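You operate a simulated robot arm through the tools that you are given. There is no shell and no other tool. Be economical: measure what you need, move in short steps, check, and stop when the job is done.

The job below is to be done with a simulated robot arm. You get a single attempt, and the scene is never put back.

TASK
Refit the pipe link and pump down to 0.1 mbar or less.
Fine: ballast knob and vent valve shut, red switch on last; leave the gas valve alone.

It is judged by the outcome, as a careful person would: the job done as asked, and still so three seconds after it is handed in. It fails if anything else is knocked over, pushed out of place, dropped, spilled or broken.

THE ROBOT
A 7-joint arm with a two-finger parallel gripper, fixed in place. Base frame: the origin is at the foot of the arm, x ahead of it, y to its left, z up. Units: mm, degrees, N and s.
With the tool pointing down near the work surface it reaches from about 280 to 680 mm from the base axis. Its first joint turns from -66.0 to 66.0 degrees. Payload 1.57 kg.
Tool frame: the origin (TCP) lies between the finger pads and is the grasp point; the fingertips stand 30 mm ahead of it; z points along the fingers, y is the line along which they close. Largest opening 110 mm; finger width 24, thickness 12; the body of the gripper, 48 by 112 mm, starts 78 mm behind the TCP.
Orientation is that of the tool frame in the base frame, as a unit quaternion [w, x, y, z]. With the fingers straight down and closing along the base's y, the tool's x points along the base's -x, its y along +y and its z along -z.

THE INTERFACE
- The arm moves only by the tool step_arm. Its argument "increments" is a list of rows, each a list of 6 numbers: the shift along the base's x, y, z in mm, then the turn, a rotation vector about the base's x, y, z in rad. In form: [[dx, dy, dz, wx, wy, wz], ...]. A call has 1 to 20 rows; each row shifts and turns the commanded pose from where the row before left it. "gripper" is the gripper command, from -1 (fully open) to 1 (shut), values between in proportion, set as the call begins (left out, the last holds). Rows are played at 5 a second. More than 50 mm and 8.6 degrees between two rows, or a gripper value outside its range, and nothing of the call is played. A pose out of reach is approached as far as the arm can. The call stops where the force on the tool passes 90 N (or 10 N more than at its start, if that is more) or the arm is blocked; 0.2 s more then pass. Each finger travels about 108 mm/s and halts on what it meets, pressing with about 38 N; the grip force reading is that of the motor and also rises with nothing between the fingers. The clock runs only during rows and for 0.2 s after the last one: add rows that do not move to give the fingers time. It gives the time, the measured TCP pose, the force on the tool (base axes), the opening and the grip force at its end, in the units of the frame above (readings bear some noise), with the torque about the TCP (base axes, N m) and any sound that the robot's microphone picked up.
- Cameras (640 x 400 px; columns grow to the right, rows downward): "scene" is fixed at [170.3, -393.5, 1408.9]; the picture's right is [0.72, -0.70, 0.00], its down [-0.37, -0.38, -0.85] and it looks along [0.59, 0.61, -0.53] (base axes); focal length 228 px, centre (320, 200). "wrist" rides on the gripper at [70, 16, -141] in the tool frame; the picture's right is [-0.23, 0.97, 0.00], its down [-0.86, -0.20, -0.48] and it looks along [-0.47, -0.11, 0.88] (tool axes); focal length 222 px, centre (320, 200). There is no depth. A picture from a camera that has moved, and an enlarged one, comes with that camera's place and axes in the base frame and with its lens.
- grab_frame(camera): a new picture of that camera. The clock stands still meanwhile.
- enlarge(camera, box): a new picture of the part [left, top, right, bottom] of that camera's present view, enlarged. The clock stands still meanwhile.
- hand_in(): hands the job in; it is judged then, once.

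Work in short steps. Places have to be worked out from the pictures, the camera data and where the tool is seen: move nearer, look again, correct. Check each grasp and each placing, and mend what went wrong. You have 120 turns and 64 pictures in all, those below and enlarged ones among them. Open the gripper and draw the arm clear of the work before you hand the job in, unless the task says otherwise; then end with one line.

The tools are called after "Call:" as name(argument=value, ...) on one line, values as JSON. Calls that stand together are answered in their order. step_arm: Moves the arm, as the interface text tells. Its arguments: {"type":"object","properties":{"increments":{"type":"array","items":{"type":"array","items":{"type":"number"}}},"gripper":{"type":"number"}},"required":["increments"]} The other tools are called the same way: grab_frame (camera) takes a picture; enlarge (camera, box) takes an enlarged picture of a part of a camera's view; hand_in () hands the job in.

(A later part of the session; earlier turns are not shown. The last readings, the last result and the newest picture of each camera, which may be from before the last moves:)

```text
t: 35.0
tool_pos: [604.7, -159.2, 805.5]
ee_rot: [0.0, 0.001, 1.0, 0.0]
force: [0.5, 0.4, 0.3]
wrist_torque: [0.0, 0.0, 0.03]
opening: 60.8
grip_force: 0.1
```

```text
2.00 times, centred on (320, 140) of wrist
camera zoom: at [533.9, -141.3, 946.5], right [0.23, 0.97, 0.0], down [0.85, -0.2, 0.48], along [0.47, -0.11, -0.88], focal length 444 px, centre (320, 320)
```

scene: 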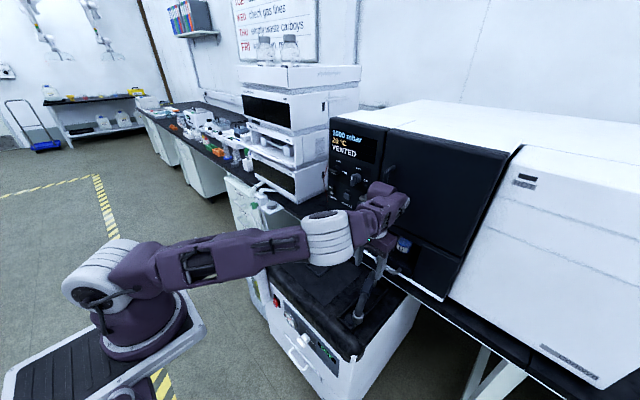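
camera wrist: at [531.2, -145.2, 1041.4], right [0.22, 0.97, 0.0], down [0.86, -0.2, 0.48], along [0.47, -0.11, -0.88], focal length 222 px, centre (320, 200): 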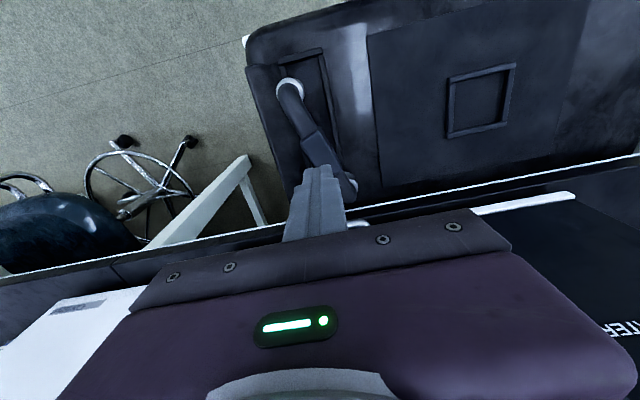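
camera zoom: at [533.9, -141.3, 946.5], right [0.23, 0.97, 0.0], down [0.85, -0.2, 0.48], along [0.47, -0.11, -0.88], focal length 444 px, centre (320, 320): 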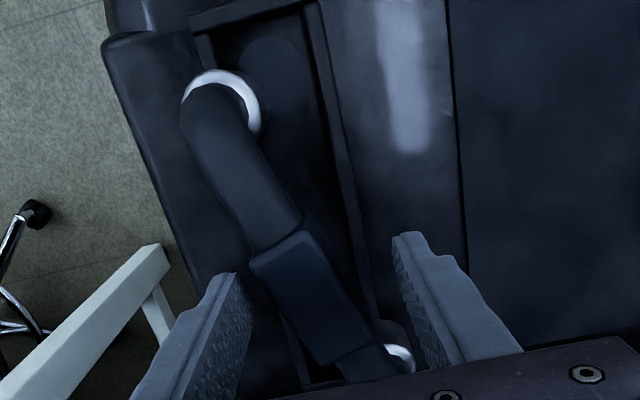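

Clearances are about 10 mm each side. I descend to z≈781 and close in stages, letting the jaws straighten the link.

Call:
step_arm(increments=[[0, 0, -8, 0, 0, 0], [0, 0, -8, 0, 0, 0], [0, 0, -8, 0, 0, 0], [0, 0, 0, 0, 0, 0]], gripper=-0.1)

Call:
step_arm(increments=[[0, 0, 0, 0, 0, 0], [0, 0, 0, 0, 0, 0], [0, 0, 0, 0, 0, 0]], gripper=0.3)

Call:
step_arm(increments=[[0, 0, 0, 0, 0, 0], [0, 0, 0, 0, 0, 0], [0, 0, 0, 0, 0, 0], [0, 0, 0, 0, 0, 0]], gripper=1)

Call:
enlarge(camera="wrist", box=[220, 20, 420, 220])

```text
t: 36.0
tool_pos: [604.8, -160.0, 788.7]
ee_rot: [0.001, 0.001, 1.0, 0.001]
force: [0.3, 0.0, -0.9]
wrist_torque: [0.02, 0.01, 0.01]
opening: 60.5
grip_force: 0.0
out of reach, approached as far as the arm can: row 3
```

```text
t: 36.8
tool_pos: [604.9, -159.6, 788.6]
ee_rot: [0.0, 0.001, 1.0, 0.0]
force: [-0.5, -0.2, 0.8]
wrist_torque: [-0.03, -0.03, -0.01]
opening: 39.3
grip_force: 0.8
```

```text
t: 37.8
tool_pos: [604.7, -159.6, 788.4]
ee_rot: [0.0, 0.002, 1.0, -0.001]
force: [-1.6, -8.2, -2.8]
wrist_torque: [-0.61, 0.07, 0.29]
opening: 27.7
grip_force: 37.6
```

```text
2.00 times, centred on (320, 120) of wrist
camera zoom: at [534.0, -141.7, 929.9], right [0.23, 0.97, 0.0], down [0.85, -0.2, 0.48], along [0.47, -0.11, -0.88], focal length 444 px, centre (320, 360)
```

zoom: 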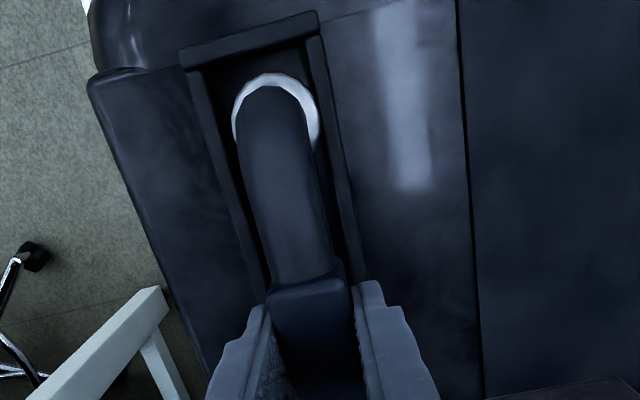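

The link is now straight, with the front cup inside the frame; it sits ~7 mm too far to +y. I raise 6 mm, shift -7 in y and lower.

Call:
step_arm(increments=[[0, 0, 6, 0, 0, 0], [1, -4, 0, 0, 0, 0], [1, -3, 0, 0, 0, 0], [0, 0, 0, 0, 0, 0]])

Call:
enlarge(camera="wrist", box=[220, 20, 420, 220])

Call:
enlarge(camera="scene", box=[330, 240, 420, 330])

```text
t: 38.8
tool_pos: [604.8, -159.9, 794.3]
ee_rot: [0.0, 0.001, 1.0, 0.0]
force: [0.4, 0.7, -2.1]
wrist_torque: [0.0, 0.03, 0.02]
opening: 27.5
grip_force: 38.4
out of reach, approached as far as the arm can: row 2, 3
```

```text
2.00 times, centred on (320, 120) of wrist
camera zoom: at [534.1, -141.7, 936.3], right [0.23, 0.97, 0.0], down [0.85, -0.2, 0.48], along [0.47, -0.11, -0.88], focal length 444 px, centre (320, 360)
```

zoom: 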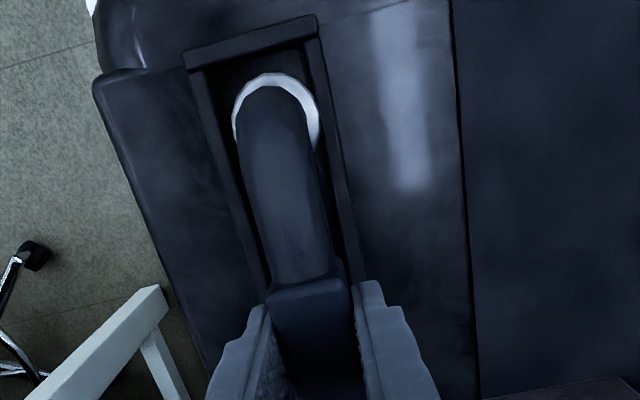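

```text
4.44 times, centred on (375, 285) of scene
camera zoom: at [170.4, -393.5, 1408.9], right [0.72, -0.7, 0.0], down [-0.37, -0.38, -0.85], along [0.59, 0.61, -0.53], focal length 1015 px, centre (76, -178)
```

zoom: 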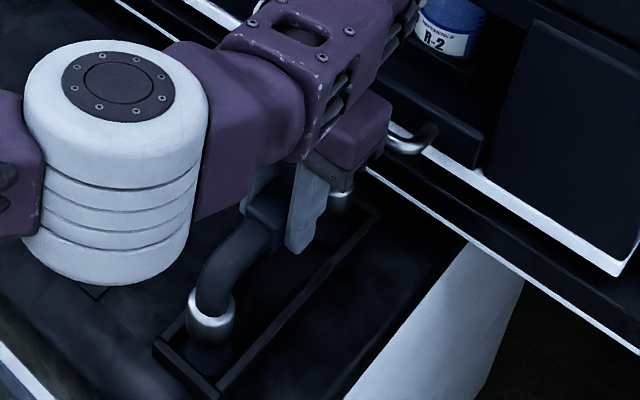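

The link hangs free now; direct -y is out of reach, so I lean the tool 2° instead to shift it -7 mm, then lower as far as possible.

Call:
step_arm(increments=[[0, -2, 0, -0.012, 0, 0], [0, -2, 0, -0.012, 0, 0], [0, -2, 0, -0.012, 0, 0], [0, -1, 0, -0.006, 0, 0], [0, 0, 0, 0, 0, 0]])

```text
t: 40.0
tool_pos: [605.9, -166.3, 795.3]
ee_rot: [0.001, 0.001, 1.0, -0.021]
force: [-0.1, -0.3, -2.3]
wrist_torque: [0.0, 0.05, -0.04]
opening: 27.9
grip_force: 38.3
```

That worked (y=-166). Now lower in 2 mm steps.

Call:
step_arm(increments=[[0, 0, -2, 0, 0, 0], [0, 0, -2, 0, 0, 0], [0, 0, -2, 0, 0, 0], [0, 0, -2, 0, 0, 0], [0, 0, -2, 0, 0, 0], [0, 0, -2, 0, 0, 0], [0, 0, 0, 0, 0, 0]])

Call:
enlarge(camera="scene", box=[330, 240, 420, 330])

```text
t: 41.6
tool_pos: [605.4, -167.8, 783.2]
ee_rot: [0.001, 0.001, 1.0, -0.022]
force: [-0.1, -0.5, -2.4]
wrist_torque: [0.0, -0.02, 0.01]
opening: 27.7
grip_force: 38.4
```

```text
4.44 times, centred on (375, 285) of scene
camera zoom: at [170.4, -393.5, 1408.9], right [0.72, -0.7, 0.0], down [-0.37, -0.38, -0.85], along [0.59, 0.61, -0.53], focal length 1015 px, centre (76, -178)
```

zoom: 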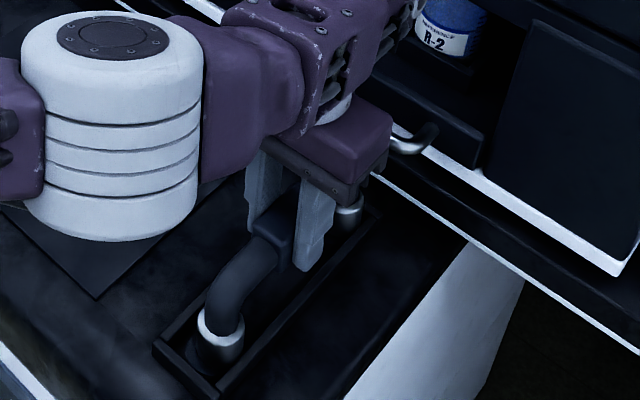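

All 12 mm came; the cup hangs just above its seat but near the -y rail. I shift +5 mm in y and lower until contact.

Call:
step_arm(increments=[[0, 3, 0, 0, 0, 0], [0, 2, 0, 0, 0, 0], [0, 0, -2, 0, 0, 0], [0, 0, -2, 0, 0, 0], [0, 0, -2, 0, 0, 0], [0, 0, 0, 0, 0, 0]])

Call:
enlarge(camera="wrist", box=[220, 20, 420, 220])

```text
t: 43.0
tool_pos: [606.2, -162.9, 776.6]
ee_rot: [0.0, 0.0, 1.0, -0.021]
force: [-0.6, -0.2, -2.6]
wrist_torque: [0.02, 0.02, 0.03]
opening: 27.4
grip_force: 38.0
```

```text
2.00 times, centred on (320, 120) of wrist
camera zoom: at [534.0, -137.8, 917.7], right [0.23, 0.97, -0.04], down [0.85, -0.18, 0.49], along [0.47, -0.15, -0.87], focal length 444 px, centre (320, 360)
```

zoom: 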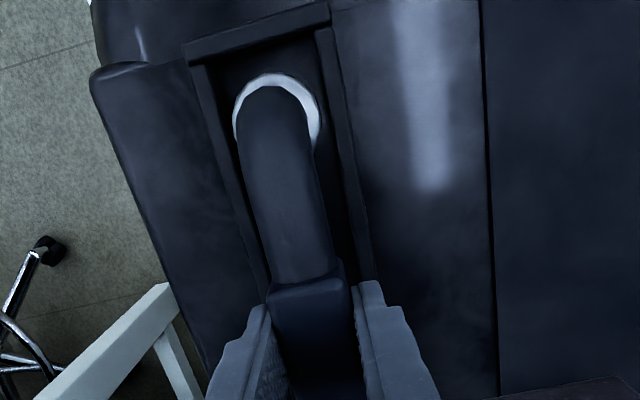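

Centred between rails and still free. Continue lowering.

Call:
step_arm(increments=[[0, 0, -2, 0, 0, 0], [0, 0, -2, 0, 0, 0], [0, 0, -2, 0, 0, 0], [0, 0, 0, 0, 0, 0]])

```text
t: 44.0
tool_pos: [605.9, -161.3, 771.8]
ee_rot: [0.002, 0.001, 1.0, -0.021]
force: [-7.6, -0.3, 34.3]
wrist_torque: [0.55, -0.02, 0.23]
opening: 27.9
grip_force: 37.9
```

Contact at z≈773, the same height as when it stood flat. I relax and open slightly.

Call:
step_arm(increments=[[0, 0, 2, 0, 0, 0], [0, 0, 0, 0, 0, 0]])

Call:
step_arm(increments=[[0, 0, 0, 0, 0, 0], [0, 0, 0, 0, 0, 0]], gripper=-0.1)

Call:
step_arm(increments=[[0, 0, 20, 0, 0, 0], [0, 0, 20, 0, 0, 0], [0, 0, 20, 0.02, 0, 0], [0, 0, 20, 0.022, 0, 0], [0, 0, 20, 0, 0, 0], [0, 0, 0, 0, 0, 0]])

Call:
enlarge(camera="wrist", box=[220, 60, 400, 220])

Call:
enlarge(camera="scene", box=[330, 240, 420, 330])

```text
t: 44.6
tool_pos: [604.8, -161.7, 772.9]
ee_rot: [0.001, 0.001, 1.0, -0.021]
force: [3.4, -1.9, 7.9]
wrist_torque: [0.06, -1.17, -0.15]
opening: 27.7
grip_force: 37.8
```

```text
t: 45.2
tool_pos: [603.5, -162.1, 772.6]
ee_rot: [0.0, 0.001, 1.0, -0.021]
force: [0.1, 0.1, -0.6]
wrist_torque: [0.0, 0.02, -0.01]
opening: 60.4
grip_force: 0.0
```

```text
t: 46.6
tool_pos: [604.5, -161.3, 873.8]
ee_rot: [0.0, 0.0, 1.0, 0.0]
force: [-0.1, -0.6, -0.6]
wrist_torque: [-0.01, -0.01, -0.01]
opening: 60.5
grip_force: 0.0
```

```text
2.50 times, centred on (310, 140) of wrist
camera zoom: at [533.5, -143.3, 1015.2], right [0.23, 0.97, 0.0], down [0.85, -0.2, 0.48], along [0.47, -0.11, -0.88], focal length 555 px, centre (345, 350)
```

zoom: 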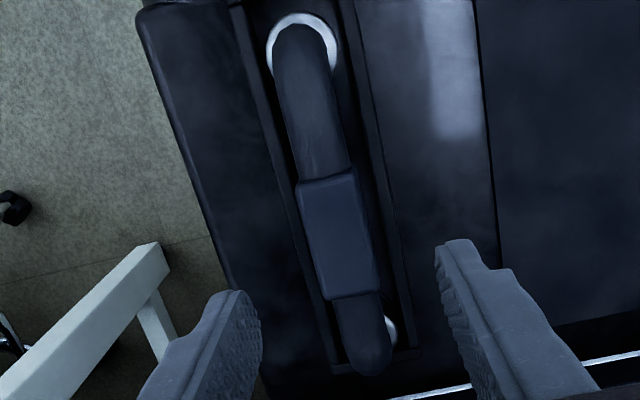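

```text
4.44 times, centred on (375, 285) of scene
camera zoom: at [170.3, -393.5, 1408.9], right [0.72, -0.7, 0.0], down [-0.37, -0.38, -0.85], along [0.59, 0.61, -0.53], focal length 1015 px, centre (76, -178)
```

zoom: 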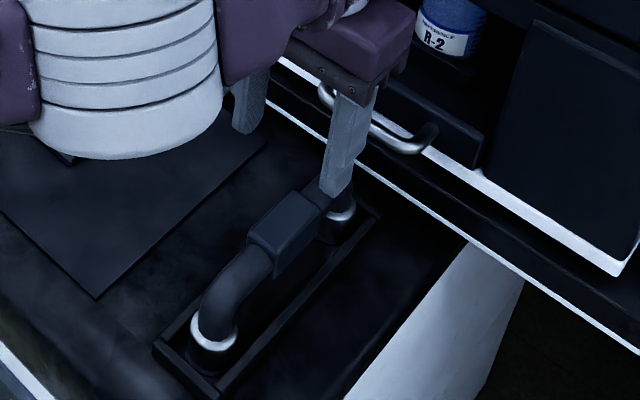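

The link is straight, upright and centred on both seats in both views. Next the ballast knob on the pump front (≈(433,-34,541)); I retreat up and back and look at it from close.

Call:
step_arm(increments=[[-10, 0, 30, 0, 0, 0], [-30, 10, 25, 0, 0, 0], [-40, 20, 0, 0, 0, 0], [-40, 20, 0, 0, 0, 0], [-40, 20, 0, 0, 0, 0], [-40, 20, 0, 0, 0, 0], [-30, 20, -20, 0, 0, 0], [-5, 20, -40, 0, 0, 0], [0, 0, -45, 0, 0, 0], [0, 0, -45, 0, 0, 0], [0, 0, -45, 0, 0, 0], [0, 0, -20, 0, 0, 0], [0, 0, 0, 0, 0, 0]], gripper=-1)

Call:
grab_frame(camera="wrist")

```text
t: 49.4
tool_pos: [368.3, -32.8, 714.3]
ee_rot: [0.001, 0.001, 1.0, 0.0]
force: [1.1, 0.4, -0.1]
wrist_torque: [-0.02, 0.01, -0.03]
opening: 110.1
grip_force: 0.2
```

```text
13 pictures are left
camera wrist: at [298.0, -14.9, 854.8], right [0.23, 0.97, 0.0], down [0.86, -0.2, 0.48], along [0.47, -0.11, -0.88], focal length 222 px, centre (320, 200)
```

wrist: 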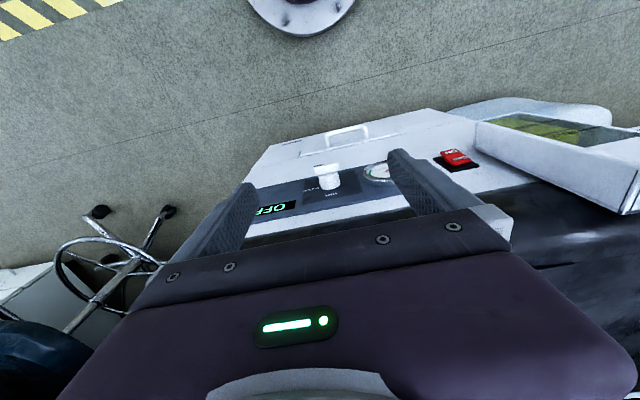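

Call:
enlarge(camera="wrist", box=[250, 110, 490, 230])

```text
2.67 times, centred on (370, 170) of wrist
camera zoom: at [298.0, -14.9, 854.8], right [0.23, 0.97, 0.0], down [0.86, -0.2, 0.48], along [0.47, -0.11, -0.88], focal length 592 px, centre (187, 280)
```

zoom: 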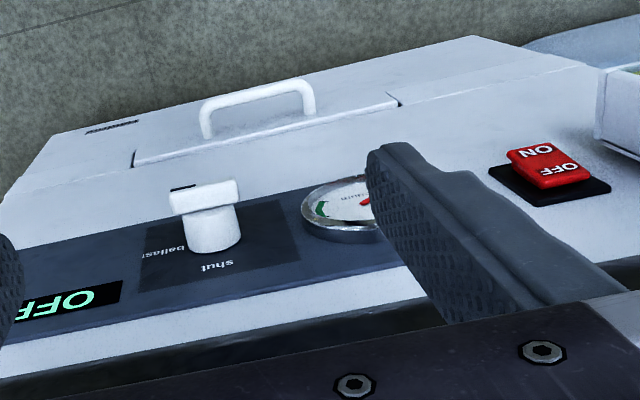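

The pointer is at "ballast" (towards -y); to shut, the bar's +y end must go down. Bar ≈(419,-33,533). I close the fingers and first touch the bar's front lightly to fix its x.

Call:
step_arm(increments=[[0, 0, -30, 0, 0, 0], [0, 0, -40, 0, 0, 0], [0, 0, -40, 0, 0, 0], [0, 0, -40, 0, 0, 0], [4, 0, 0, 0, 0, 0], [4, 0, 0, 0, 0, 0], [4, 0, 0, 0, 0, 0], [4, 0, 0, 0, 0, 0], [0, 0, 0, 0, 0, 0]], gripper=1)

Call:
enlarge(camera="wrist", box=[240, 90, 440, 230])

```text
t: 51.4
tool_pos: [386.9, -32.7, 563.8]
ee_rot: [0.0, 0.001, 1.0, 0.0]
force: [-1.0, -1.2, -0.6]
wrist_torque: [-0.01, -0.03, 0.0]
opening: 0.0
grip_force: 21.3
```

```text
2.86 times, centred on (340, 160) of wrist
camera zoom: at [314.9, -14.8, 704.6], right [0.23, 0.97, 0.0], down [0.85, -0.2, 0.48], along [0.47, -0.11, -0.88], focal length 635 px, centre (263, 314)
```

zoom: 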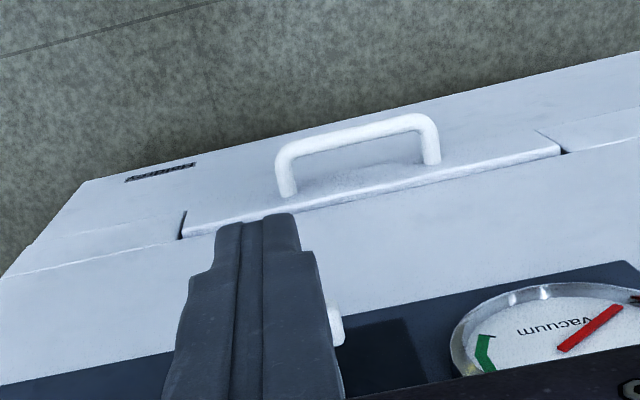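

The bar's +y end shows at y≈-15. I creep forward to touch.

Call:
step_arm(increments=[[3, 0, 0, 0, 0, 0], [3, 0, 0, 0, 0, 0], [2, 0, 0, 0, 0, 0], [0, 0, 0, 0, 0, 0]])

Call:
step_arm(increments=[[2, 0, 0, 0, 0, 0], [2, 0, 0, 0, 0, 0], [0, 0, 0, 0, 0, 0]])

Call:
step_arm(increments=[[2, 0, 0, 0, 0, 0], [2, 0, 0, 0, 0, 0], [0, 0, 0, 0, 0, 0]])

```text
t: 52.4
tool_pos: [394.1, -32.5, 564.0]
ee_rot: [0.0, 0.001, 1.0, 0.0]
force: [0.0, 0.5, 0.0]
wrist_torque: [0.01, -0.01, 0.01]
opening: 0.0
grip_force: 21.0
```

```text
t: 53.2
tool_pos: [398.0, -32.3, 564.1]
ee_rot: [0.0, 0.001, 1.0, 0.0]
force: [0.3, -0.7, 0.6]
wrist_torque: [0.01, -0.01, 0.02]
opening: 0.2
grip_force: 21.4
```

```text
t: 54.0
tool_pos: [402.1, -32.7, 563.6]
ee_rot: [0.0, 0.001, 1.0, 0.0]
force: [-0.2, 0.4, 1.0]
wrist_torque: [0.0, 0.01, -0.01]
opening: 0.0
grip_force: 21.5
```

No touch yet — the tips (z 534) may be at or above the bar's top. I back off, lower 10 mm and creep again.

Call:
step_arm(increments=[[-16, 0, 0, 0, 0, 0], [0, 0, -11, 0, 0, 0], [4, 0, 0, 0, 0, 0], [4, 0, 0, 0, 0, 0], [3, 0, 0, 0, 0, 0], [0, 0, 0, 0, 0, 0]])

Call:
step_arm(increments=[[2, 0, 0, 0, 0, 0], [2, 0, 0, 0, 0, 0], [0, 0, 0, 0, 0, 0]])

Call:
step_arm(increments=[[2, 0, 0, 0, 0, 0], [2, 0, 0, 0, 0, 0], [0, 0, 0, 0, 0, 0]])

```text
t: 55.4
tool_pos: [396.9, -31.8, 552.9]
ee_rot: [0.0, 0.001, 1.0, 0.0]
force: [0.0, 0.3, -0.6]
wrist_torque: [0.0, 0.0, -0.01]
opening: 0.1
grip_force: 21.5
```

```text
t: 56.2
tool_pos: [401.5, -32.4, 551.2]
ee_rot: [0.0, 0.001, 1.0, 0.0]
force: [-0.4, 0.4, 0.8]
wrist_torque: [0.05, 0.02, 0.03]
opening: 0.0
grip_force: 21.2
```

```text
t: 57.0
tool_pos: [404.0, -31.3, 551.2]
ee_rot: [0.0, 0.001, 1.0, -0.001]
force: [-0.4, 0.0, -0.4]
wrist_torque: [-0.04, 0.03, -0.02]
opening: 0.1
grip_force: 20.8
```

Call:
step_arm(increments=[[2, 0, 0, 0, 0, 0], [2, 0, 0, 0, 0, 0], [0, 0, 0, 0, 0, 0]])

Call:
step_arm(increments=[[2, 0, 0, 0, 0, 0], [1, 0, 0, 0, 0, 0], [0, 0, 0, 0, 0, 0]])

Call:
enlarge(camera="wrist", box=[260, 110, 420, 230])

```text
t: 57.8
tool_pos: [409.1, -31.9, 550.4]
ee_rot: [0.0, 0.001, 1.0, 0.0]
force: [-1.5, 0.2, 1.0]
wrist_torque: [0.03, -0.22, 0.03]
opening: 0.0
grip_force: 21.2
```

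```text
t: 58.6
tool_pos: [407.2, -31.9, 551.8]
ee_rot: [-0.004, 0.001, 1.0, 0.0]
force: [-46.6, 3.4, 18.1]
wrist_torque: [-0.41, -6.27, 0.38]
opening: 0.0
grip_force: 21.1
```

```text
3.33 times, centred on (340, 170) of wrist
camera zoom: at [338.1, -13.9, 693.7], right [0.23, 0.97, 0.0], down [0.86, -0.2, 0.47], along [0.46, -0.11, -0.88], focal length 740 px, centre (253, 300)
```

zoom: 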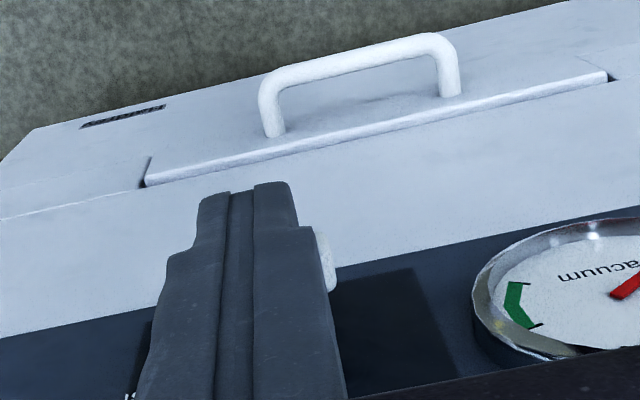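

The torque shows the hand touched the lid edge 134 mm above the tips, not the knob; I back off at once. Better ray fits put the bar at ≈(426,-34,510). I tilt the tool 0.4 rad forward so the hand clears the lid, and go above the bar's +y end.

Call:
step_arm(increments=[[-20, 0, 0, 0, 0, 0], [-10, 0, 20, 0, 0, 0], [0, 8, 10, 0, -0.13, 0], [0, 8, 0, 0, -0.13, 0], [0, 0, 0, 0, -0.14, 0], [0, 0, -10, 0, 0, 0], [0, 0, 0, 0, 0, 0]])

Call:
enlarge(camera="wrist", box=[240, 60, 440, 220])

```text
t: 60.2
tool_pos: [382.4, -15.1, 572.5]
ee_rot: [0.2, 0.001, 0.98, 0.0]
force: [-0.8, 0.3, 0.0]
wrist_torque: [-0.01, -0.03, 0.0]
opening: 0.1
grip_force: 21.4
```

```text
2.50 times, centred on (340, 140) of wrist
camera zoom: at [261.2, 2.6, 675.7], right [0.21, 0.97, 0.09], down [0.6, -0.2, 0.77], along [0.77, -0.11, -0.63], focal length 555 px, centre (270, 350)
```

zoom: 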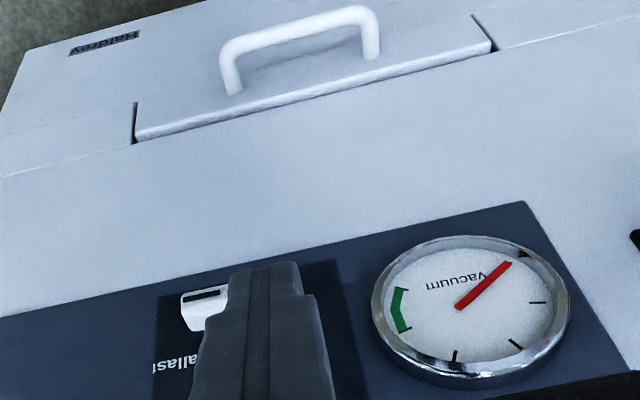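

The pointer mark is clearly at ballast; bar front ≈x 418, centre z≈514. I move the tips above the +y half and push down in small steps.

Call:
step_arm(increments=[[11, 0, 0, 0, 0, 0], [11, -1, 0, 0, 0, 0], [0, 0, -12, 0, 0, 0], [0, 0, -10, 0, 0, 0], [0, 0, -5, 0, 0, 0], [0, 0, -5, 0, 0, 0], [0, 0, 0, 0, 0, 0]])

Call:
step_arm(increments=[[0, 0, -4, 0, 0, 0], [0, 0, -4, 0, 0, 0], [0, 0, -4, 0, 0, 0], [0, 0, 0, 0, 0, 0]])

```text
t: 61.8
tool_pos: [404.9, -15.4, 539.4]
ee_rot: [0.199, 0.0, 0.98, 0.0]
force: [-0.9, 5.8, -1.1]
wrist_torque: [0.16, 0.03, 0.09]
opening: 0.0
grip_force: 21.2
```

```text
t: 62.8
tool_pos: [403.6, -17.0, 526.6]
ee_rot: [0.199, 0.001, 0.98, 0.0]
force: [-0.3, 0.8, -0.1]
wrist_torque: [0.01, 0.03, 0.01]
opening: 0.1
grip_force: 21.4
```

Contact was felt and then it yielded. Continue down.

Call:
step_arm(increments=[[0, 0, -4, 0, 0, 0], [0, 0, -4, 0, 0, 0], [0, 0, -4, 0, 0, 0], [0, 0, -4, 0, 0, 0], [0, 0, 0, 0, 0, 0]])

Call:
enlarge(camera="wrist", box=[240, 90, 400, 230])

```text
t: 64.0
tool_pos: [404.8, -16.8, 511.1]
ee_rot: [0.198, 0.001, 0.98, 0.0]
force: [-0.1, 0.1, 1.1]
wrist_torque: [0.02, 0.0, -0.01]
opening: 0.1
grip_force: 21.4
```

```text
2.86 times, centred on (320, 160) of wrist
camera zoom: at [283.8, 1.7, 614.8], right [0.21, 0.97, 0.09], down [0.6, -0.2, 0.77], along [0.77, -0.11, -0.63], focal length 635 px, centre (320, 314)
```

zoom: 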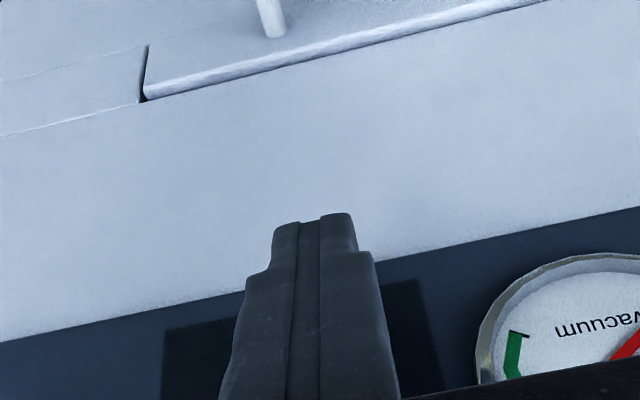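

The bar's left end has swung out of sight. I nudge -y to bring it fully vertical, watching the force.

Call:
step_arm(increments=[[0, -2, 0, 0, 0, 0], [0, -2, 0, 0, 0, 0], [0, 0, 0, 0, 0, 0]])

Call:
step_arm(increments=[[0, -2, 0, 0, 0, 0], [0, -2, 0, 0, 0, 0], [0, 0, 0, 0, 0, 0]])

```text
t: 64.8
tool_pos: [404.0, -18.7, 511.3]
ee_rot: [0.199, 0.0, 0.98, 0.001]
force: [-0.7, 12.3, 0.8]
wrist_torque: [0.02, 0.0, 0.17]
opening: 0.0
grip_force: 21.5
```

```text
t: 65.6
tool_pos: [405.2, -19.0, 512.0]
ee_rot: [0.198, -0.001, 0.98, 0.005]
force: [-1.6, 47.8, 3.1]
wrist_torque: [0.21, -0.02, 0.64]
opening: 0.0
grip_force: 21.8
```

Hard stop reached. I ease off, back away and look.

Call:
step_arm(increments=[[0, 10, 0, 0, 0, 0], [0, 15, 0, 0, 0, 0], [-20, 10, 0, 0, 0, 0], [-10, 20, 25, 0, 0, 0], [0, 20, 25, 0, 0, 0], [0, 0, 0, 0, 0, 0]])

Call:
grab_frame(camera="wrist")

```text
t: 67.0
tool_pos: [373.9, 50.9, 563.2]
ee_rot: [0.198, 0.0, 0.98, 0.0]
force: [-0.3, -0.3, 0.2]
wrist_torque: [0.0, -0.02, 0.02]
opening: 0.1
grip_force: 21.6
```

```text
7 pictures are left
camera wrist: at [252.5, 69.2, 666.3], right [0.21, 0.97, 0.09], down [0.6, -0.2, 0.77], along [0.77, -0.11, -0.63], focal length 222 px, centre (320, 200)
```

wrist: 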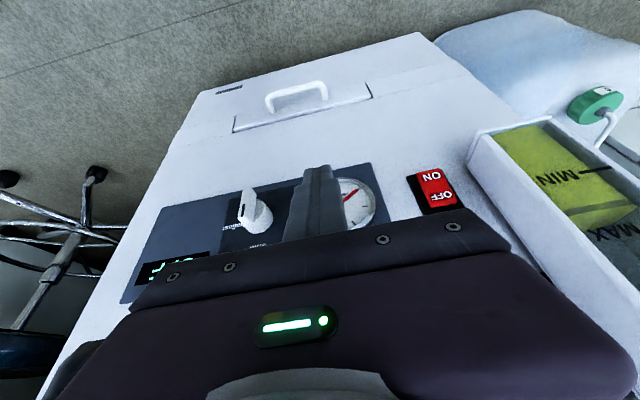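

Ballast is shut (bar vertical). Red rocker ≈(450,161,520), ON half below. Next the vent knob on the oven panel: I rise and tilt forward toward it.

Call:
step_arm(increments=[[0, 0, 45, 0, 0, 0], [0, 0, 45, 0, 0, 0], [0, 0, 45, 0, 0, 0], [0, 0, 45, 0, 0, 0], [0, 0, 45, 0, 0, 0], [0, 0, 45, 0, 0, 0], [0, 0, 45, 0, 0, 0], [25, 5, 25, 0, -0.1, 0], [25, 5, 25, 0, -0.1, 0], [25, 5, 25, 0, -0.1, 0], [25, 5, 25, 0, -0.1, 0], [25, 5, 15, 0, -0.1, 0], [20, 5, 15, 0, -0.1, 0], [0, 5, 15, 0, -0.1, 0], [0, 0, 0, 0, 0, 0]])

Call:
grab_frame(camera="wrist")

```text
t: 70.2
tool_pos: [531.4, 87.1, 1020.2]
ee_rot: [0.523, 0.0, 0.852, 0.001]
force: [0.4, 1.0, -0.6]
wrist_torque: [-0.01, 0.03, 0.0]
opening: 0.0
grip_force: 21.8
out of reach, approached as far as the arm can: row 6, 7
```

```text
6 pictures are left
camera wrist: at [372.0, 105.1, 1022.1], right [0.1, 0.97, 0.2], down [-0.04, -0.2, 0.98], along [0.99, -0.11, 0.02], focal length 222 px, centre (320, 200)
```

wrist: 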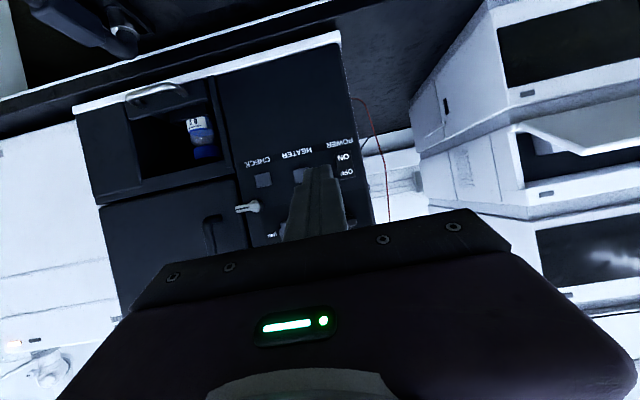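

Panel surface is at x≈726, vent knob bar ≈(697,80,1081), hidden behind the fingers. I shift up and to -y to see it.

Call:
step_arm(increments=[[0, -20, 20, 0, 0, 0], [0, -20, 20, 0, 0, 0], [0, -20, 20, 0, 0, 0], [0, -10, 10, 0, 0, 0], [0, 0, 0, 0, 0, 0]])

Call:
enlarge(camera="wrist", box=[220, 100, 440, 240])

```text
t: 71.4
tool_pos: [531.4, 18.6, 1090.2]
ee_rot: [0.522, 0.0, 0.853, 0.001]
force: [-0.5, 0.4, 0.0]
wrist_torque: [0.01, -0.01, 0.03]
opening: 0.1
grip_force: 21.3
```

```text
2.86 times, centred on (330, 170) of wrist
camera zoom: at [371.8, 36.1, 1092.4], right [0.1, 0.97, 0.2], down [-0.04, -0.2, 0.98], along [0.99, -0.11, 0.02], focal length 635 px, centre (291, 286)
```

zoom: 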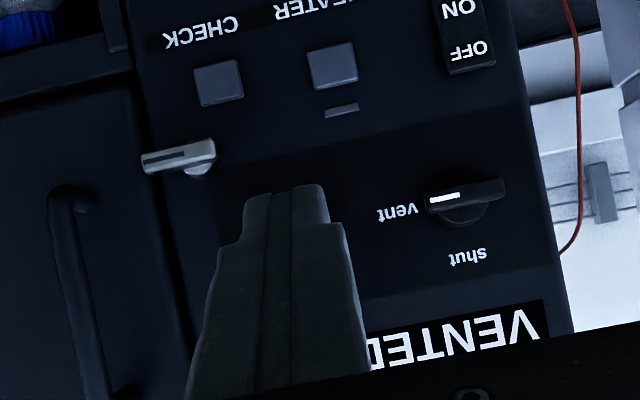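

Vent pointer is toward "vent" (-y); bar centre ≈(712,97,1072), 40 mm long, "shut" above — same motion as before. I level the tool further and approach at y=115, above the bar.

Call:
step_arm(increments=[[10, 20, 5, 0, -0.07, 0], [15, 20, 5, 0, -0.07, 0], [15, 20, 5, 0, -0.07, 0], [15, 20, 5, 0, -0.07, 0], [15, 16, 0, 0, -0.07, 0], [20, 0, 0, 0, 0, 0], [20, 0, 0, 0, 0, 0], [20, 0, 0, 0, 0, 0], [0, 0, 0, 0, 0, 0]])

```text
t: 73.4
tool_pos: [659.8, 114.4, 1111.9]
ee_rot: [0.663, 0.0, 0.748, 0.001]
force: [-0.1, -0.3, -0.4]
wrist_torque: [0.0, 0.01, -0.03]
opening: 0.0
grip_force: 21.0
```

All reachable. I lower to the bar's height with tips ~15 mm short, then creep forward to touch its front.

Call:
step_arm(increments=[[0, 0, -12, 0, 0, 0], [0, 0, -12, 0, 0, 0], [0, 0, -12, 0, 0, 0], [3, 0, 0, 0, 0, 0], [3, 0, 0, 0, 0, 0], [0, 0, 0, 0, 0, 0]])

Call:
step_arm(increments=[[2, 0, 0, 0, 0, 0], [2, 0, 0, 0, 0, 0], [0, 0, 0, 0, 0, 0]])

Call:
step_arm(increments=[[2, 0, 0, 0, 0, 0], [1, 0, 0, 0, 0, 0], [0, 0, 0, 0, 0, 0]])

Call:
step_arm(increments=[[2, 0, 0, 0, 0, 0], [1, 0, 0, 0, 0, 0], [0, 0, 0, 0, 0, 0]])

```text
t: 74.8
tool_pos: [666.7, 113.2, 1075.6]
ee_rot: [0.663, 0.001, 0.748, 0.0]
force: [0.0, 0.7, 0.6]
wrist_torque: [0.02, 0.0, -0.03]
opening: 0.1
grip_force: 21.3
```

```text
t: 75.6
tool_pos: [668.5, 114.5, 1074.9]
ee_rot: [0.663, 0.001, 0.749, 0.0]
force: [-0.4, -0.1, -0.4]
wrist_torque: [0.0, 0.02, 0.0]
opening: 0.0
grip_force: 21.8
```

```text
t: 76.4
tool_pos: [672.7, 114.1, 1076.1]
ee_rot: [0.663, 0.001, 0.748, 0.0]
force: [-0.3, -0.1, 0.6]
wrist_torque: [-0.05, 0.0, -0.02]
opening: 0.3
grip_force: 21.4
```

```text
t: 77.2
tool_pos: [674.4, 114.9, 1075.0]
ee_rot: [0.662, 0.001, 0.749, 0.0]
force: [-44.8, -0.9, 2.7]
wrist_torque: [-0.1, -0.13, -0.16]
opening: 0.2
grip_force: 20.5
```

Bar front found at x≈704.5. I back off, rise above it, advance to overlap ~7 mm, and press down.

Call:
step_arm(increments=[[-8, 0, 0, 0, 0, 0], [0, 0, 15, 0, 0, 0], [0, 0, 13, 0, 0, 0], [8, 1, 0, 0, 0, 0], [6, 0, 0, 0, 0, 0], [0, 0, 0, 0, 0, 0]])

Call:
step_arm(increments=[[0, 0, -4, 0, 0, 0], [0, 0, -4, 0, 0, 0], [0, 0, -4, 0, 0, 0], [0, 0, -4, 0, 0, 0], [0, 0, 0, 0, 0, 0]])

Call:
step_arm(increments=[[0, 0, -4, 0, 0, 0], [0, 0, -4, 0, 0, 0], [0, 0, -4, 0, 0, 0], [0, 0, 0, 0, 0, 0]])

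```text
t: 78.6
tool_pos: [683.7, 115.0, 1103.3]
ee_rot: [0.664, 0.0, 0.748, 0.0]
force: [0.0, 0.3, 0.0]
wrist_torque: [-0.06, 0.0, 0.0]
opening: 0.0
grip_force: 22.0
```

```text
t: 79.8
tool_pos: [683.2, 115.4, 1087.5]
ee_rot: [0.663, 0.0, 0.749, 0.001]
force: [1.8, 6.0, 3.1]
wrist_torque: [0.05, -0.12, 0.14]
opening: 0.0
grip_force: 21.3
```

```text
t: 80.8
tool_pos: [682.6, 114.3, 1076.3]
ee_rot: [0.663, 0.001, 0.749, 0.0]
force: [-0.3, 0.2, -0.2]
wrist_torque: [0.0, -0.02, 0.01]
opening: 0.0
grip_force: 21.5
```

The same light yielding as before. Continue down, then nudge -y to the stop.

Call:
step_arm(increments=[[0, 0, -4, 0, 0, 0], [0, 0, -4, 0, 0, 0], [0, 0, -2, 0, 0, 0], [0, 0, 0, 0, 0, 0]])

Call:
step_arm(increments=[[0, -2, 0, 0, 0, 0], [0, -1, 0, 0, 0, 0], [0, -1, 0, 0, 0, 0], [0, 0, 0, 0, 0, 0]])

Call:
step_arm(increments=[[0, -1, 0, 0, 0, 0], [0, -1, 0, 0, 0, 0], [0, 0, 0, 0, 0, 0]])

```text
t: 81.8
tool_pos: [681.8, 114.9, 1065.3]
ee_rot: [0.664, 0.001, 0.748, 0.0]
force: [0.6, 0.3, 0.0]
wrist_torque: [-0.02, -0.06, -0.01]
opening: 0.1
grip_force: 21.8
```

```text
t: 82.8
tool_pos: [682.5, 111.1, 1065.4]
ee_rot: [0.663, 0.001, 0.748, 0.0]
force: [0.9, 0.9, 0.8]
wrist_torque: [-0.02, -0.03, 0.04]
opening: 0.1
grip_force: 21.5
```

```text
t: 83.6
tool_pos: [682.7, 110.3, 1065.1]
ee_rot: [0.663, -0.001, 0.748, 0.002]
force: [-0.4, 13.1, 0.3]
wrist_torque: [-0.04, -0.03, 0.3]
opening: 0.1
grip_force: 20.9
```

Call:
step_arm(increments=[[0, -1, 0, 0, 0, 0], [0, -1, 0, 0, 0, 0], [0, 0, 0, 0, 0, 0]])

Call:
step_arm(increments=[[0, 8, 0, 0, 0, 0], [0, 4, 0, 0, 0, 0], [-20, 0, 0, 0, 0, 0], [-40, 0, 0, 0, 0, 0], [-40, -20, 10, 0, 0, 0], [-30, -30, 10, 0, 0.05, 0], [-10, -30, 0, 0, 0.1, 0], [0, -20, 0, 0, 0.1, 0], [0, 0, 0, 0, 0.1, 0], [0, 0, 0, 0, 0, 0]])

Call:
enlarge(camera="scene", box=[320, 120, 380, 220])

```text
t: 84.4
tool_pos: [682.3, 109.8, 1065.4]
ee_rot: [0.664, -0.002, 0.748, 0.002]
force: [10.6, 31.4, -3.2]
wrist_torque: [-0.03, 0.05, 0.89]
opening: 0.1
grip_force: 21.0
```

```text
t: 86.6
tool_pos: [543.2, 17.5, 1086.6]
ee_rot: [0.522, 0.0, 0.853, 0.0]
force: [0.2, -0.4, -0.1]
wrist_torque: [-0.01, 0.03, 0.03]
opening: 0.1
grip_force: 21.0
out of reach, approached as far as the arm can: row 7
```

```text
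4.00 times, centred on (350, 170) of scene
camera zoom: at [170.3, -393.5, 1408.9], right [0.72, -0.7, 0.0], down [-0.37, -0.38, -0.85], along [0.59, 0.61, -0.53], focal length 913 px, centre (200, 320)
```

zoom: 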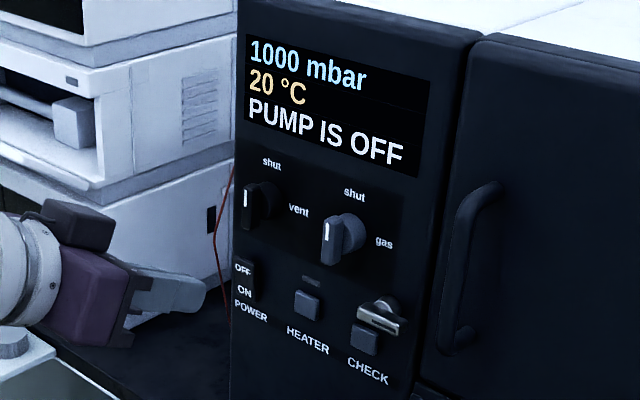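

Display now reads "PUMP IS OFF": vent is shut, gas untouched. One clear look at the seated link before the red switch.

Call:
enlarge(camera="scene", box=[330, 240, 420, 330])

```text
4.44 times, centred on (375, 285) of scene
camera zoom: at [170.3, -393.5, 1408.9], right [0.72, -0.7, 0.0], down [-0.37, -0.38, -0.85], along [0.59, 0.61, -0.53], focal length 1015 px, centre (76, -178)
```

zoom: 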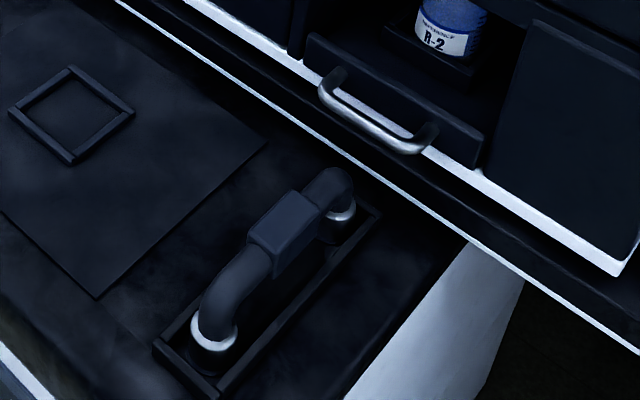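

Projected with perspective, both cups lie on their seats. Now the red rocker: ON half ≈(448,164,506); the oil bottle stands at y>195, so I will approach yawed from the -y side. First, return down in front of the pump.

Call:
step_arm(increments=[[-25, 5, -20, 0, 0.1, 0], [-25, 5, -20, 0, 0.1, 0], [-25, 5, -25, 0, 0.1, 0], [-25, 5, -25, 0, 0.1, 0], [-25, 5, -25, 0, 0.1, 0], [-25, 5, -25, 0, 0.1, 0], [-25, 5, -25, 0, 0.1, 0], [0, 10, -45, 0, 0, 0], [0, 10, -45, 0, 0, 0], [0, 0, -45, 0, 0, 0], [0, 0, -45, 0, 0, 0], [0, 0, -45, 0, 0, 0], [0, 0, -40, 0, 0, 0], [0, 0, 0, 0, 0, 0]])

```text
t: 89.6
tool_pos: [394.0, 84.6, 671.0]
ee_rot: [0.229, -0.006, 0.973, 0.007]
force: [-0.8, 0.0, -0.2]
wrist_torque: [0.0, 0.01, 0.02]
opening: 0.0
grip_force: 21.1
out of reach, approached as far as the arm can: row 5, 6, 7
```

Call:
step_arm(increments=[[-10, 5, 0, 0, 0, 0.14], [-10, 5, 0, 0, 0, 0.14], [-10, 5, 0, 0, 0, 0.14], [0, 5, 0, 0, 0, 0.14], [0, 5, -10, 0, 0, 0.14], [0, 10, -20, 0, 0, 0], [0, 10, -20, 0, 0, 0], [0, 10, -20, 0, 0, 0], [0, 0, 0, 0, 0, 0]])

Call:
grab_frame(camera="wrist")

```text
t: 91.6
tool_pos: [362.6, 142.3, 600.6]
ee_rot: [0.213, -0.34, 0.912, 0.085]
force: [0.2, -0.3, 0.5]
wrist_torque: [-0.03, -0.01, 0.02]
opening: 0.1
grip_force: 20.7
```

```text
2 pictures are left
camera wrist: at [255.7, 72.4, 696.7], right [-0.48, 0.87, 0.11], down [0.55, 0.2, 0.81], along [0.68, 0.45, -0.58], focal length 222 px, centre (320, 200)
```

wrist: 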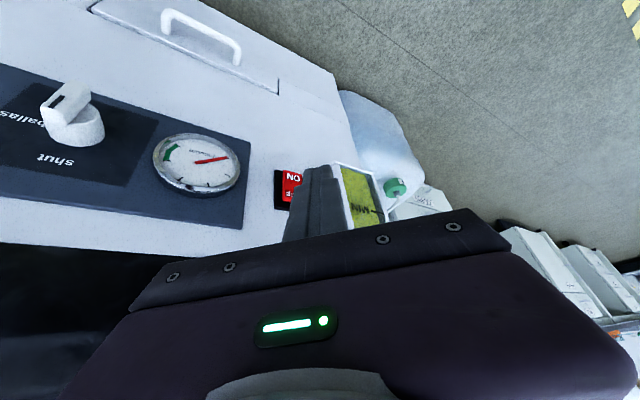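

The ON half reconfirmed at (448,163,507); the bottle is clear at y>200. I descend to press height and creep forward.

Call:
step_arm(increments=[[5, 3, -25, 0, 0, 0], [5, 3, -25, 0, 0, 0], [5, 3, -25, 0, 0, 0], [10, 3, 0, 0, 0, 0], [10, 2, 0, 0, 0, 0], [10, 0, 0, 0, 0, 0], [0, 0, 0, 0, 0, 0]])

Call:
step_arm(increments=[[3, 0, 0, 0, 0, 0], [3, 0, 0, 0, 0, 0], [0, 0, 0, 0, 0, 0]])

Call:
step_arm(increments=[[2, 0, 0, 0, 0, 0], [2, 0, 0, 0, 0, 0], [2, 0, 0, 0, 0, 0], [0, 0, 0, 0, 0, 0]])

```text
t: 93.2
tool_pos: [406.1, 153.1, 527.0]
ee_rot: [0.213, -0.34, 0.912, 0.085]
force: [-0.2, 0.1, -0.7]
wrist_torque: [-0.01, 0.0, -0.02]
opening: 0.3
grip_force: 21.7
```

```text
t: 94.0
tool_pos: [413.2, 153.8, 527.3]
ee_rot: [0.214, -0.34, 0.912, 0.085]
force: [0.8, 0.6, 1.1]
wrist_torque: [-0.02, 0.02, 0.03]
opening: 0.1
grip_force: 21.4
```

```text
t: 95.0
tool_pos: [418.5, 154.5, 528.1]
ee_rot: [0.213, -0.34, 0.912, 0.085]
force: [-0.6, 0.1, 0.0]
wrist_torque: [-0.01, 0.01, -0.01]
opening: 0.0
grip_force: 21.0
```

Call:
step_arm(increments=[[0, 2, -4, 0, 0, 0], [2, 0, 0, 0, 0, 0], [2, 0, 0, 0, 0, 0], [0, 0, 0, 0, 0, 0]])

Call:
step_arm(increments=[[2, 0, 0, 0, 0, 0], [2, 0, 0, 0, 0, 0], [0, 0, 0, 0, 0, 0]])

Call:
step_arm(increments=[[2, 0, 0, 0, 0, 0], [1, 0, 0, 0, 0, 0], [0, 0, 0, 0, 0, 0]])

```text
t: 96.0
tool_pos: [422.9, 157.1, 523.5]
ee_rot: [0.212, -0.34, 0.912, 0.085]
force: [0.2, -0.2, -0.9]
wrist_torque: [0.03, 0.03, 0.02]
opening: 0.0
grip_force: 21.1
```

```text
t: 96.8
tool_pos: [425.9, 156.3, 522.0]
ee_rot: [0.211, -0.34, 0.912, 0.085]
force: [-11.5, 0.0, 1.9]
wrist_torque: [0.01, 0.21, 0.07]
opening: 0.0
grip_force: 20.8
```

```text
t: 97.6
tool_pos: [425.6, 156.0, 521.7]
ee_rot: [0.207, -0.34, 0.913, 0.086]
force: [-32.6, 7.3, -6.2]
wrist_torque: [-0.15, 0.16, 0.02]
opening: 0.1
grip_force: 21.6
```

Firm contact at the rocker but no give heard. I press a little harder.

Call:
step_arm(increments=[[1, 0, 0, 0, 0, 0], [1, 0, 0, 0, 0, 0], [1, 0, 0, 0, 0, 0], [0, 0, 0, 0, 0, 0]])

```text
t: 98.6
tool_pos: [426.6, 155.4, 521.3]
ee_rot: [0.206, -0.34, 0.913, 0.088]
force: [-72.9, 17.7, 26.5]
wrist_torque: [-2.42, -5.47, -2.66]
opening: 0.0
grip_force: 21.5
```

The hand is now loading something else too; I back off, then check the displays.

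Call:
step_arm(increments=[[-8, 0, 0, 0, 0, 0], [-10, -2, 0, 0, 0, 0], [-10, -2, 0, 0, 0, 0], [0, 0, 0, 0, 0, 0], [0, 0, 0, 0, 0, 0], [0, 0, 0, 0, 0, 0], [0, 0, 0, 0, 0, 0], [0, 0, 0, 0, 0, 0], [0, 0, 0, 0, 0, 0]])

Call:
enlarge(camera="scene", box=[265, 110, 425, 370])

```text
t: 100.6
tool_pos: [405.8, 152.7, 524.4]
ee_rot: [0.214, -0.339, 0.912, 0.086]
force: [0.0, 0.4, 0.0]
wrist_torque: [-0.02, -0.03, 0.0]
opening: 0.0
grip_force: 21.4
```

```text
1.54 times, centred on (345, 240) of scene
camera zoom: at [170.3, -393.5, 1408.9], right [0.72, -0.7, 0.0], down [-0.37, -0.38, -0.85], along [0.59, 0.61, -0.53], focal length 351 px, centre (282, 138)
```

zoom: 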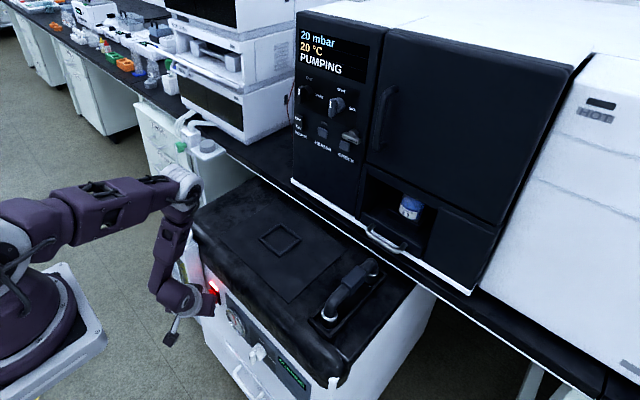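

It's pumping: 20 mbar already. I withdraw the arm clear, open the gripper and let time pass.

Call:
step_arm(increments=[[-15, -5, 0, 0, 0, 0], [-20, -10, 20, 0, 0, 0], [0, -10, 40, 0, 0, 0], [0, -10, 40, 0, 0, 0], [0, -10, 40, 0, 0, 0], [0, -10, 40, 0, 0, 0], [0, 0, 40, 0, 0, 0], [0, 0, 40, 0, 0, 0], [0, 0, 0, 0, 0, 0], [0, 0, 0, 0, 0, 0]])

Call:
step_arm(increments=[[0, 0, 0, 0, 0, 0], [0, 0, 0, 0, 0, 0], [0, 0, 0, 0, 0, 0], [0, 0, 0, 0, 0, 0], [0, 0, 0, 0, 0, 0], [0, 0, 0, 0, 0, 0], [0, 0, 0, 0, 0, 0], [0, 0, 0, 0, 0, 0], [0, 0, 0, 0, 0, 0], [0, 0, 0, 0, 0, 0], [0, 0, 0, 0, 0, 0], [0, 0, 0, 0, 0, 0], [0, 0, 0, 0, 0, 0], [0, 0, 0, 0, 0, 0], [0, 0, 0, 0, 0, 0], [0, 0, 0, 0, 0, 0], [0, 0, 0, 0, 0, 0], [0, 0, 0, 0, 0, 0], [0, 0, 0, 0, 0, 0], [0, 0, 0, 0, 0, 0]], gripper=-1)

Call:
step_arm(increments=[[0, 0, 0, 0, 0, 0], [0, 0, 0, 0, 0, 0], [0, 0, 0, 0, 0, 0], [0, 0, 0, 0, 0, 0], [0, 0, 0, 0, 0, 0], [0, 0, 0, 0, 0, 0], [0, 0, 0, 0, 0, 0], [0, 0, 0, 0, 0, 0], [0, 0, 0, 0, 0, 0], [0, 0, 0, 0, 0, 0], [0, 0, 0, 0, 0, 0], [0, 0, 0, 0, 0, 0], [0, 0, 0, 0, 0, 0], [0, 0, 0, 0, 0, 0], [0, 0, 0, 0, 0, 0], [0, 0, 0, 0, 0, 0], [0, 0, 0, 0, 0, 0], [0, 0, 0, 0, 0, 0], [0, 0, 0, 0, 0, 0], [0, 0, 0, 0, 0, 0]])

Call:
step_arm(increments=[[0, 0, 0, 0, 0, 0], [0, 0, 0, 0, 0, 0], [0, 0, 0, 0, 0, 0], [0, 0, 0, 0, 0, 0], [0, 0, 0, 0, 0, 0], [0, 0, 0, 0, 0, 0], [0, 0, 0, 0, 0, 0], [0, 0, 0, 0, 0, 0], [0, 0, 0, 0, 0, 0], [0, 0, 0, 0, 0, 0], [0, 0, 0, 0, 0, 0], [0, 0, 0, 0, 0, 0], [0, 0, 0, 0, 0, 0], [0, 0, 0, 0, 0, 0], [0, 0, 0, 0, 0, 0], [0, 0, 0, 0, 0, 0], [0, 0, 0, 0, 0, 0], [0, 0, 0, 0, 0, 0], [0, 0, 0, 0, 0, 0], [0, 0, 0, 0, 0, 0]])

Call:
step_arm(increments=[[0, 0, 0, 0, 0, 0], [0, 0, 0, 0, 0, 0], [0, 0, 0, 0, 0, 0], [0, 0, 0, 0, 0, 0], [0, 0, 0, 0, 0, 0], [0, 0, 0, 0, 0, 0], [0, 0, 0, 0, 0, 0], [0, 0, 0, 0, 0, 0], [0, 0, 0, 0, 0, 0], [0, 0, 0, 0, 0, 0], [0, 0, 0, 0, 0, 0], [0, 0, 0, 0, 0, 0], [0, 0, 0, 0, 0, 0], [0, 0, 0, 0, 0, 0], [0, 0, 0, 0, 0, 0], [0, 0, 0, 0, 0, 0], [0, 0, 0, 0, 0, 0], [0, 0, 0, 0, 0, 0], [0, 0, 0, 0, 0, 0], [0, 0, 0, 0, 0, 0]])

Call:
step_arm(increments=[[0, 0, 0, 0, 0, 0], [0, 0, 0, 0, 0, 0], [0, 0, 0, 0, 0, 0], [0, 0, 0, 0, 0, 0], [0, 0, 0, 0, 0, 0], [0, 0, 0, 0, 0, 0], [0, 0, 0, 0, 0, 0], [0, 0, 0, 0, 0, 0], [0, 0, 0, 0, 0, 0], [0, 0, 0, 0, 0, 0], [0, 0, 0, 0, 0, 0], [0, 0, 0, 0, 0, 0], [0, 0, 0, 0, 0, 0], [0, 0, 0, 0, 0, 0], [0, 0, 0, 0, 0, 0], [0, 0, 0, 0, 0, 0], [0, 0, 0, 0, 0, 0], [0, 0, 0, 0, 0, 0], [0, 0, 0, 0, 0, 0], [0, 0, 0, 0, 0, 0]])

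Call:
step_arm(increments=[[0, 0, 0, 0, 0, 0], [0, 0, 0, 0, 0, 0], [0, 0, 0, 0, 0, 0], [0, 0, 0, 0, 0, 0], [0, 0, 0, 0, 0, 0], [0, 0, 0, 0, 0, 0], [0, 0, 0, 0, 0, 0], [0, 0, 0, 0, 0, 0], [0, 0, 0, 0, 0, 0], [0, 0, 0, 0, 0, 0], [0, 0, 0, 0, 0, 0], [0, 0, 0, 0, 0, 0], [0, 0, 0, 0, 0, 0], [0, 0, 0, 0, 0, 0], [0, 0, 0, 0, 0, 0], [0, 0, 0, 0, 0, 0], [0, 0, 0, 0, 0, 0], [0, 0, 0, 0, 0, 0], [0, 0, 0, 0, 0, 0], [0, 0, 0, 0, 0, 0]])

Call:
enlarge(camera="scene", box=[285, 110, 425, 340])

```text
t: 102.8
tool_pos: [370.2, 96.9, 783.0]
ee_rot: [0.213, -0.339, 0.912, 0.085]
force: [-0.1, -0.3, 0.9]
wrist_torque: [0.01, 0.01, 0.0]
opening: 0.0
grip_force: 21.5
```

```text
t: 107.0
tool_pos: [369.4, 97.4, 784.6]
ee_rot: [0.212, -0.34, 0.912, 0.086]
force: [0.2, 0.4, -0.5]
wrist_torque: [0.0, 0.03, 0.0]
opening: 110.0
grip_force: 0.1
```

```text
t: 111.2
tool_pos: [369.0, 96.1, 783.6]
ee_rot: [0.213, -0.339, 0.912, 0.085]
force: [0.8, 0.3, 0.0]
wrist_torque: [0.01, -0.01, -0.04]
opening: 110.1
grip_force: 0.0
```

```text
t: 115.4
tool_pos: [370.2, 97.1, 784.1]
ee_rot: [0.213, -0.34, 0.912, 0.085]
force: [0.0, 0.6, 0.2]
wrist_torque: [0.02, -0.04, 0.01]
opening: 110.2
grip_force: 0.0
```

```text
t: 119.6
tool_pos: [369.7, 97.5, 782.4]
ee_rot: [0.213, -0.34, 0.912, 0.086]
force: [-1.2, -0.3, -0.6]
wrist_torque: [0.01, 0.0, 0.02]
opening: 109.9
grip_force: 0.1
```

```text
t: 123.8
tool_pos: [369.9, 96.3, 784.4]
ee_rot: [0.213, -0.339, 0.912, 0.085]
force: [-0.2, -0.7, -0.4]
wrist_torque: [-0.04, 0.02, 0.0]
opening: 109.7
grip_force: 0.1
```

```text
t: 128.0
tool_pos: [370.3, 95.8, 783.3]
ee_rot: [0.212, -0.34, 0.912, 0.085]
force: [-0.6, -0.2, -0.7]
wrist_torque: [-0.04, 0.0, -0.02]
opening: 110.0
grip_force: 0.0
```

```text
1.74 times, centred on (355, 225) of scene
camera zoom: at [170.3, -393.5, 1408.9], right [0.72, -0.7, 0.0], down [-0.37, -0.38, -0.85], along [0.59, 0.61, -0.53], focal length 397 px, centre (259, 156)
```

zoom: 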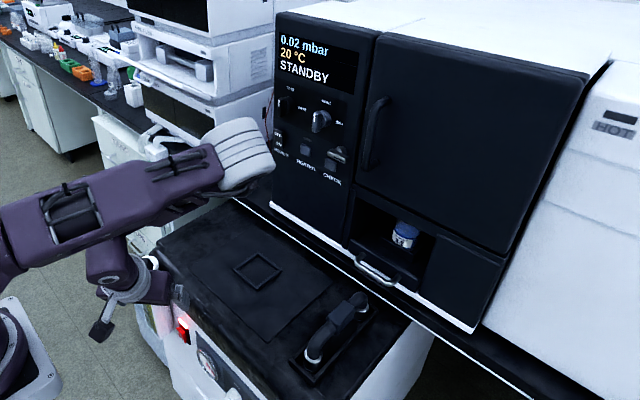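

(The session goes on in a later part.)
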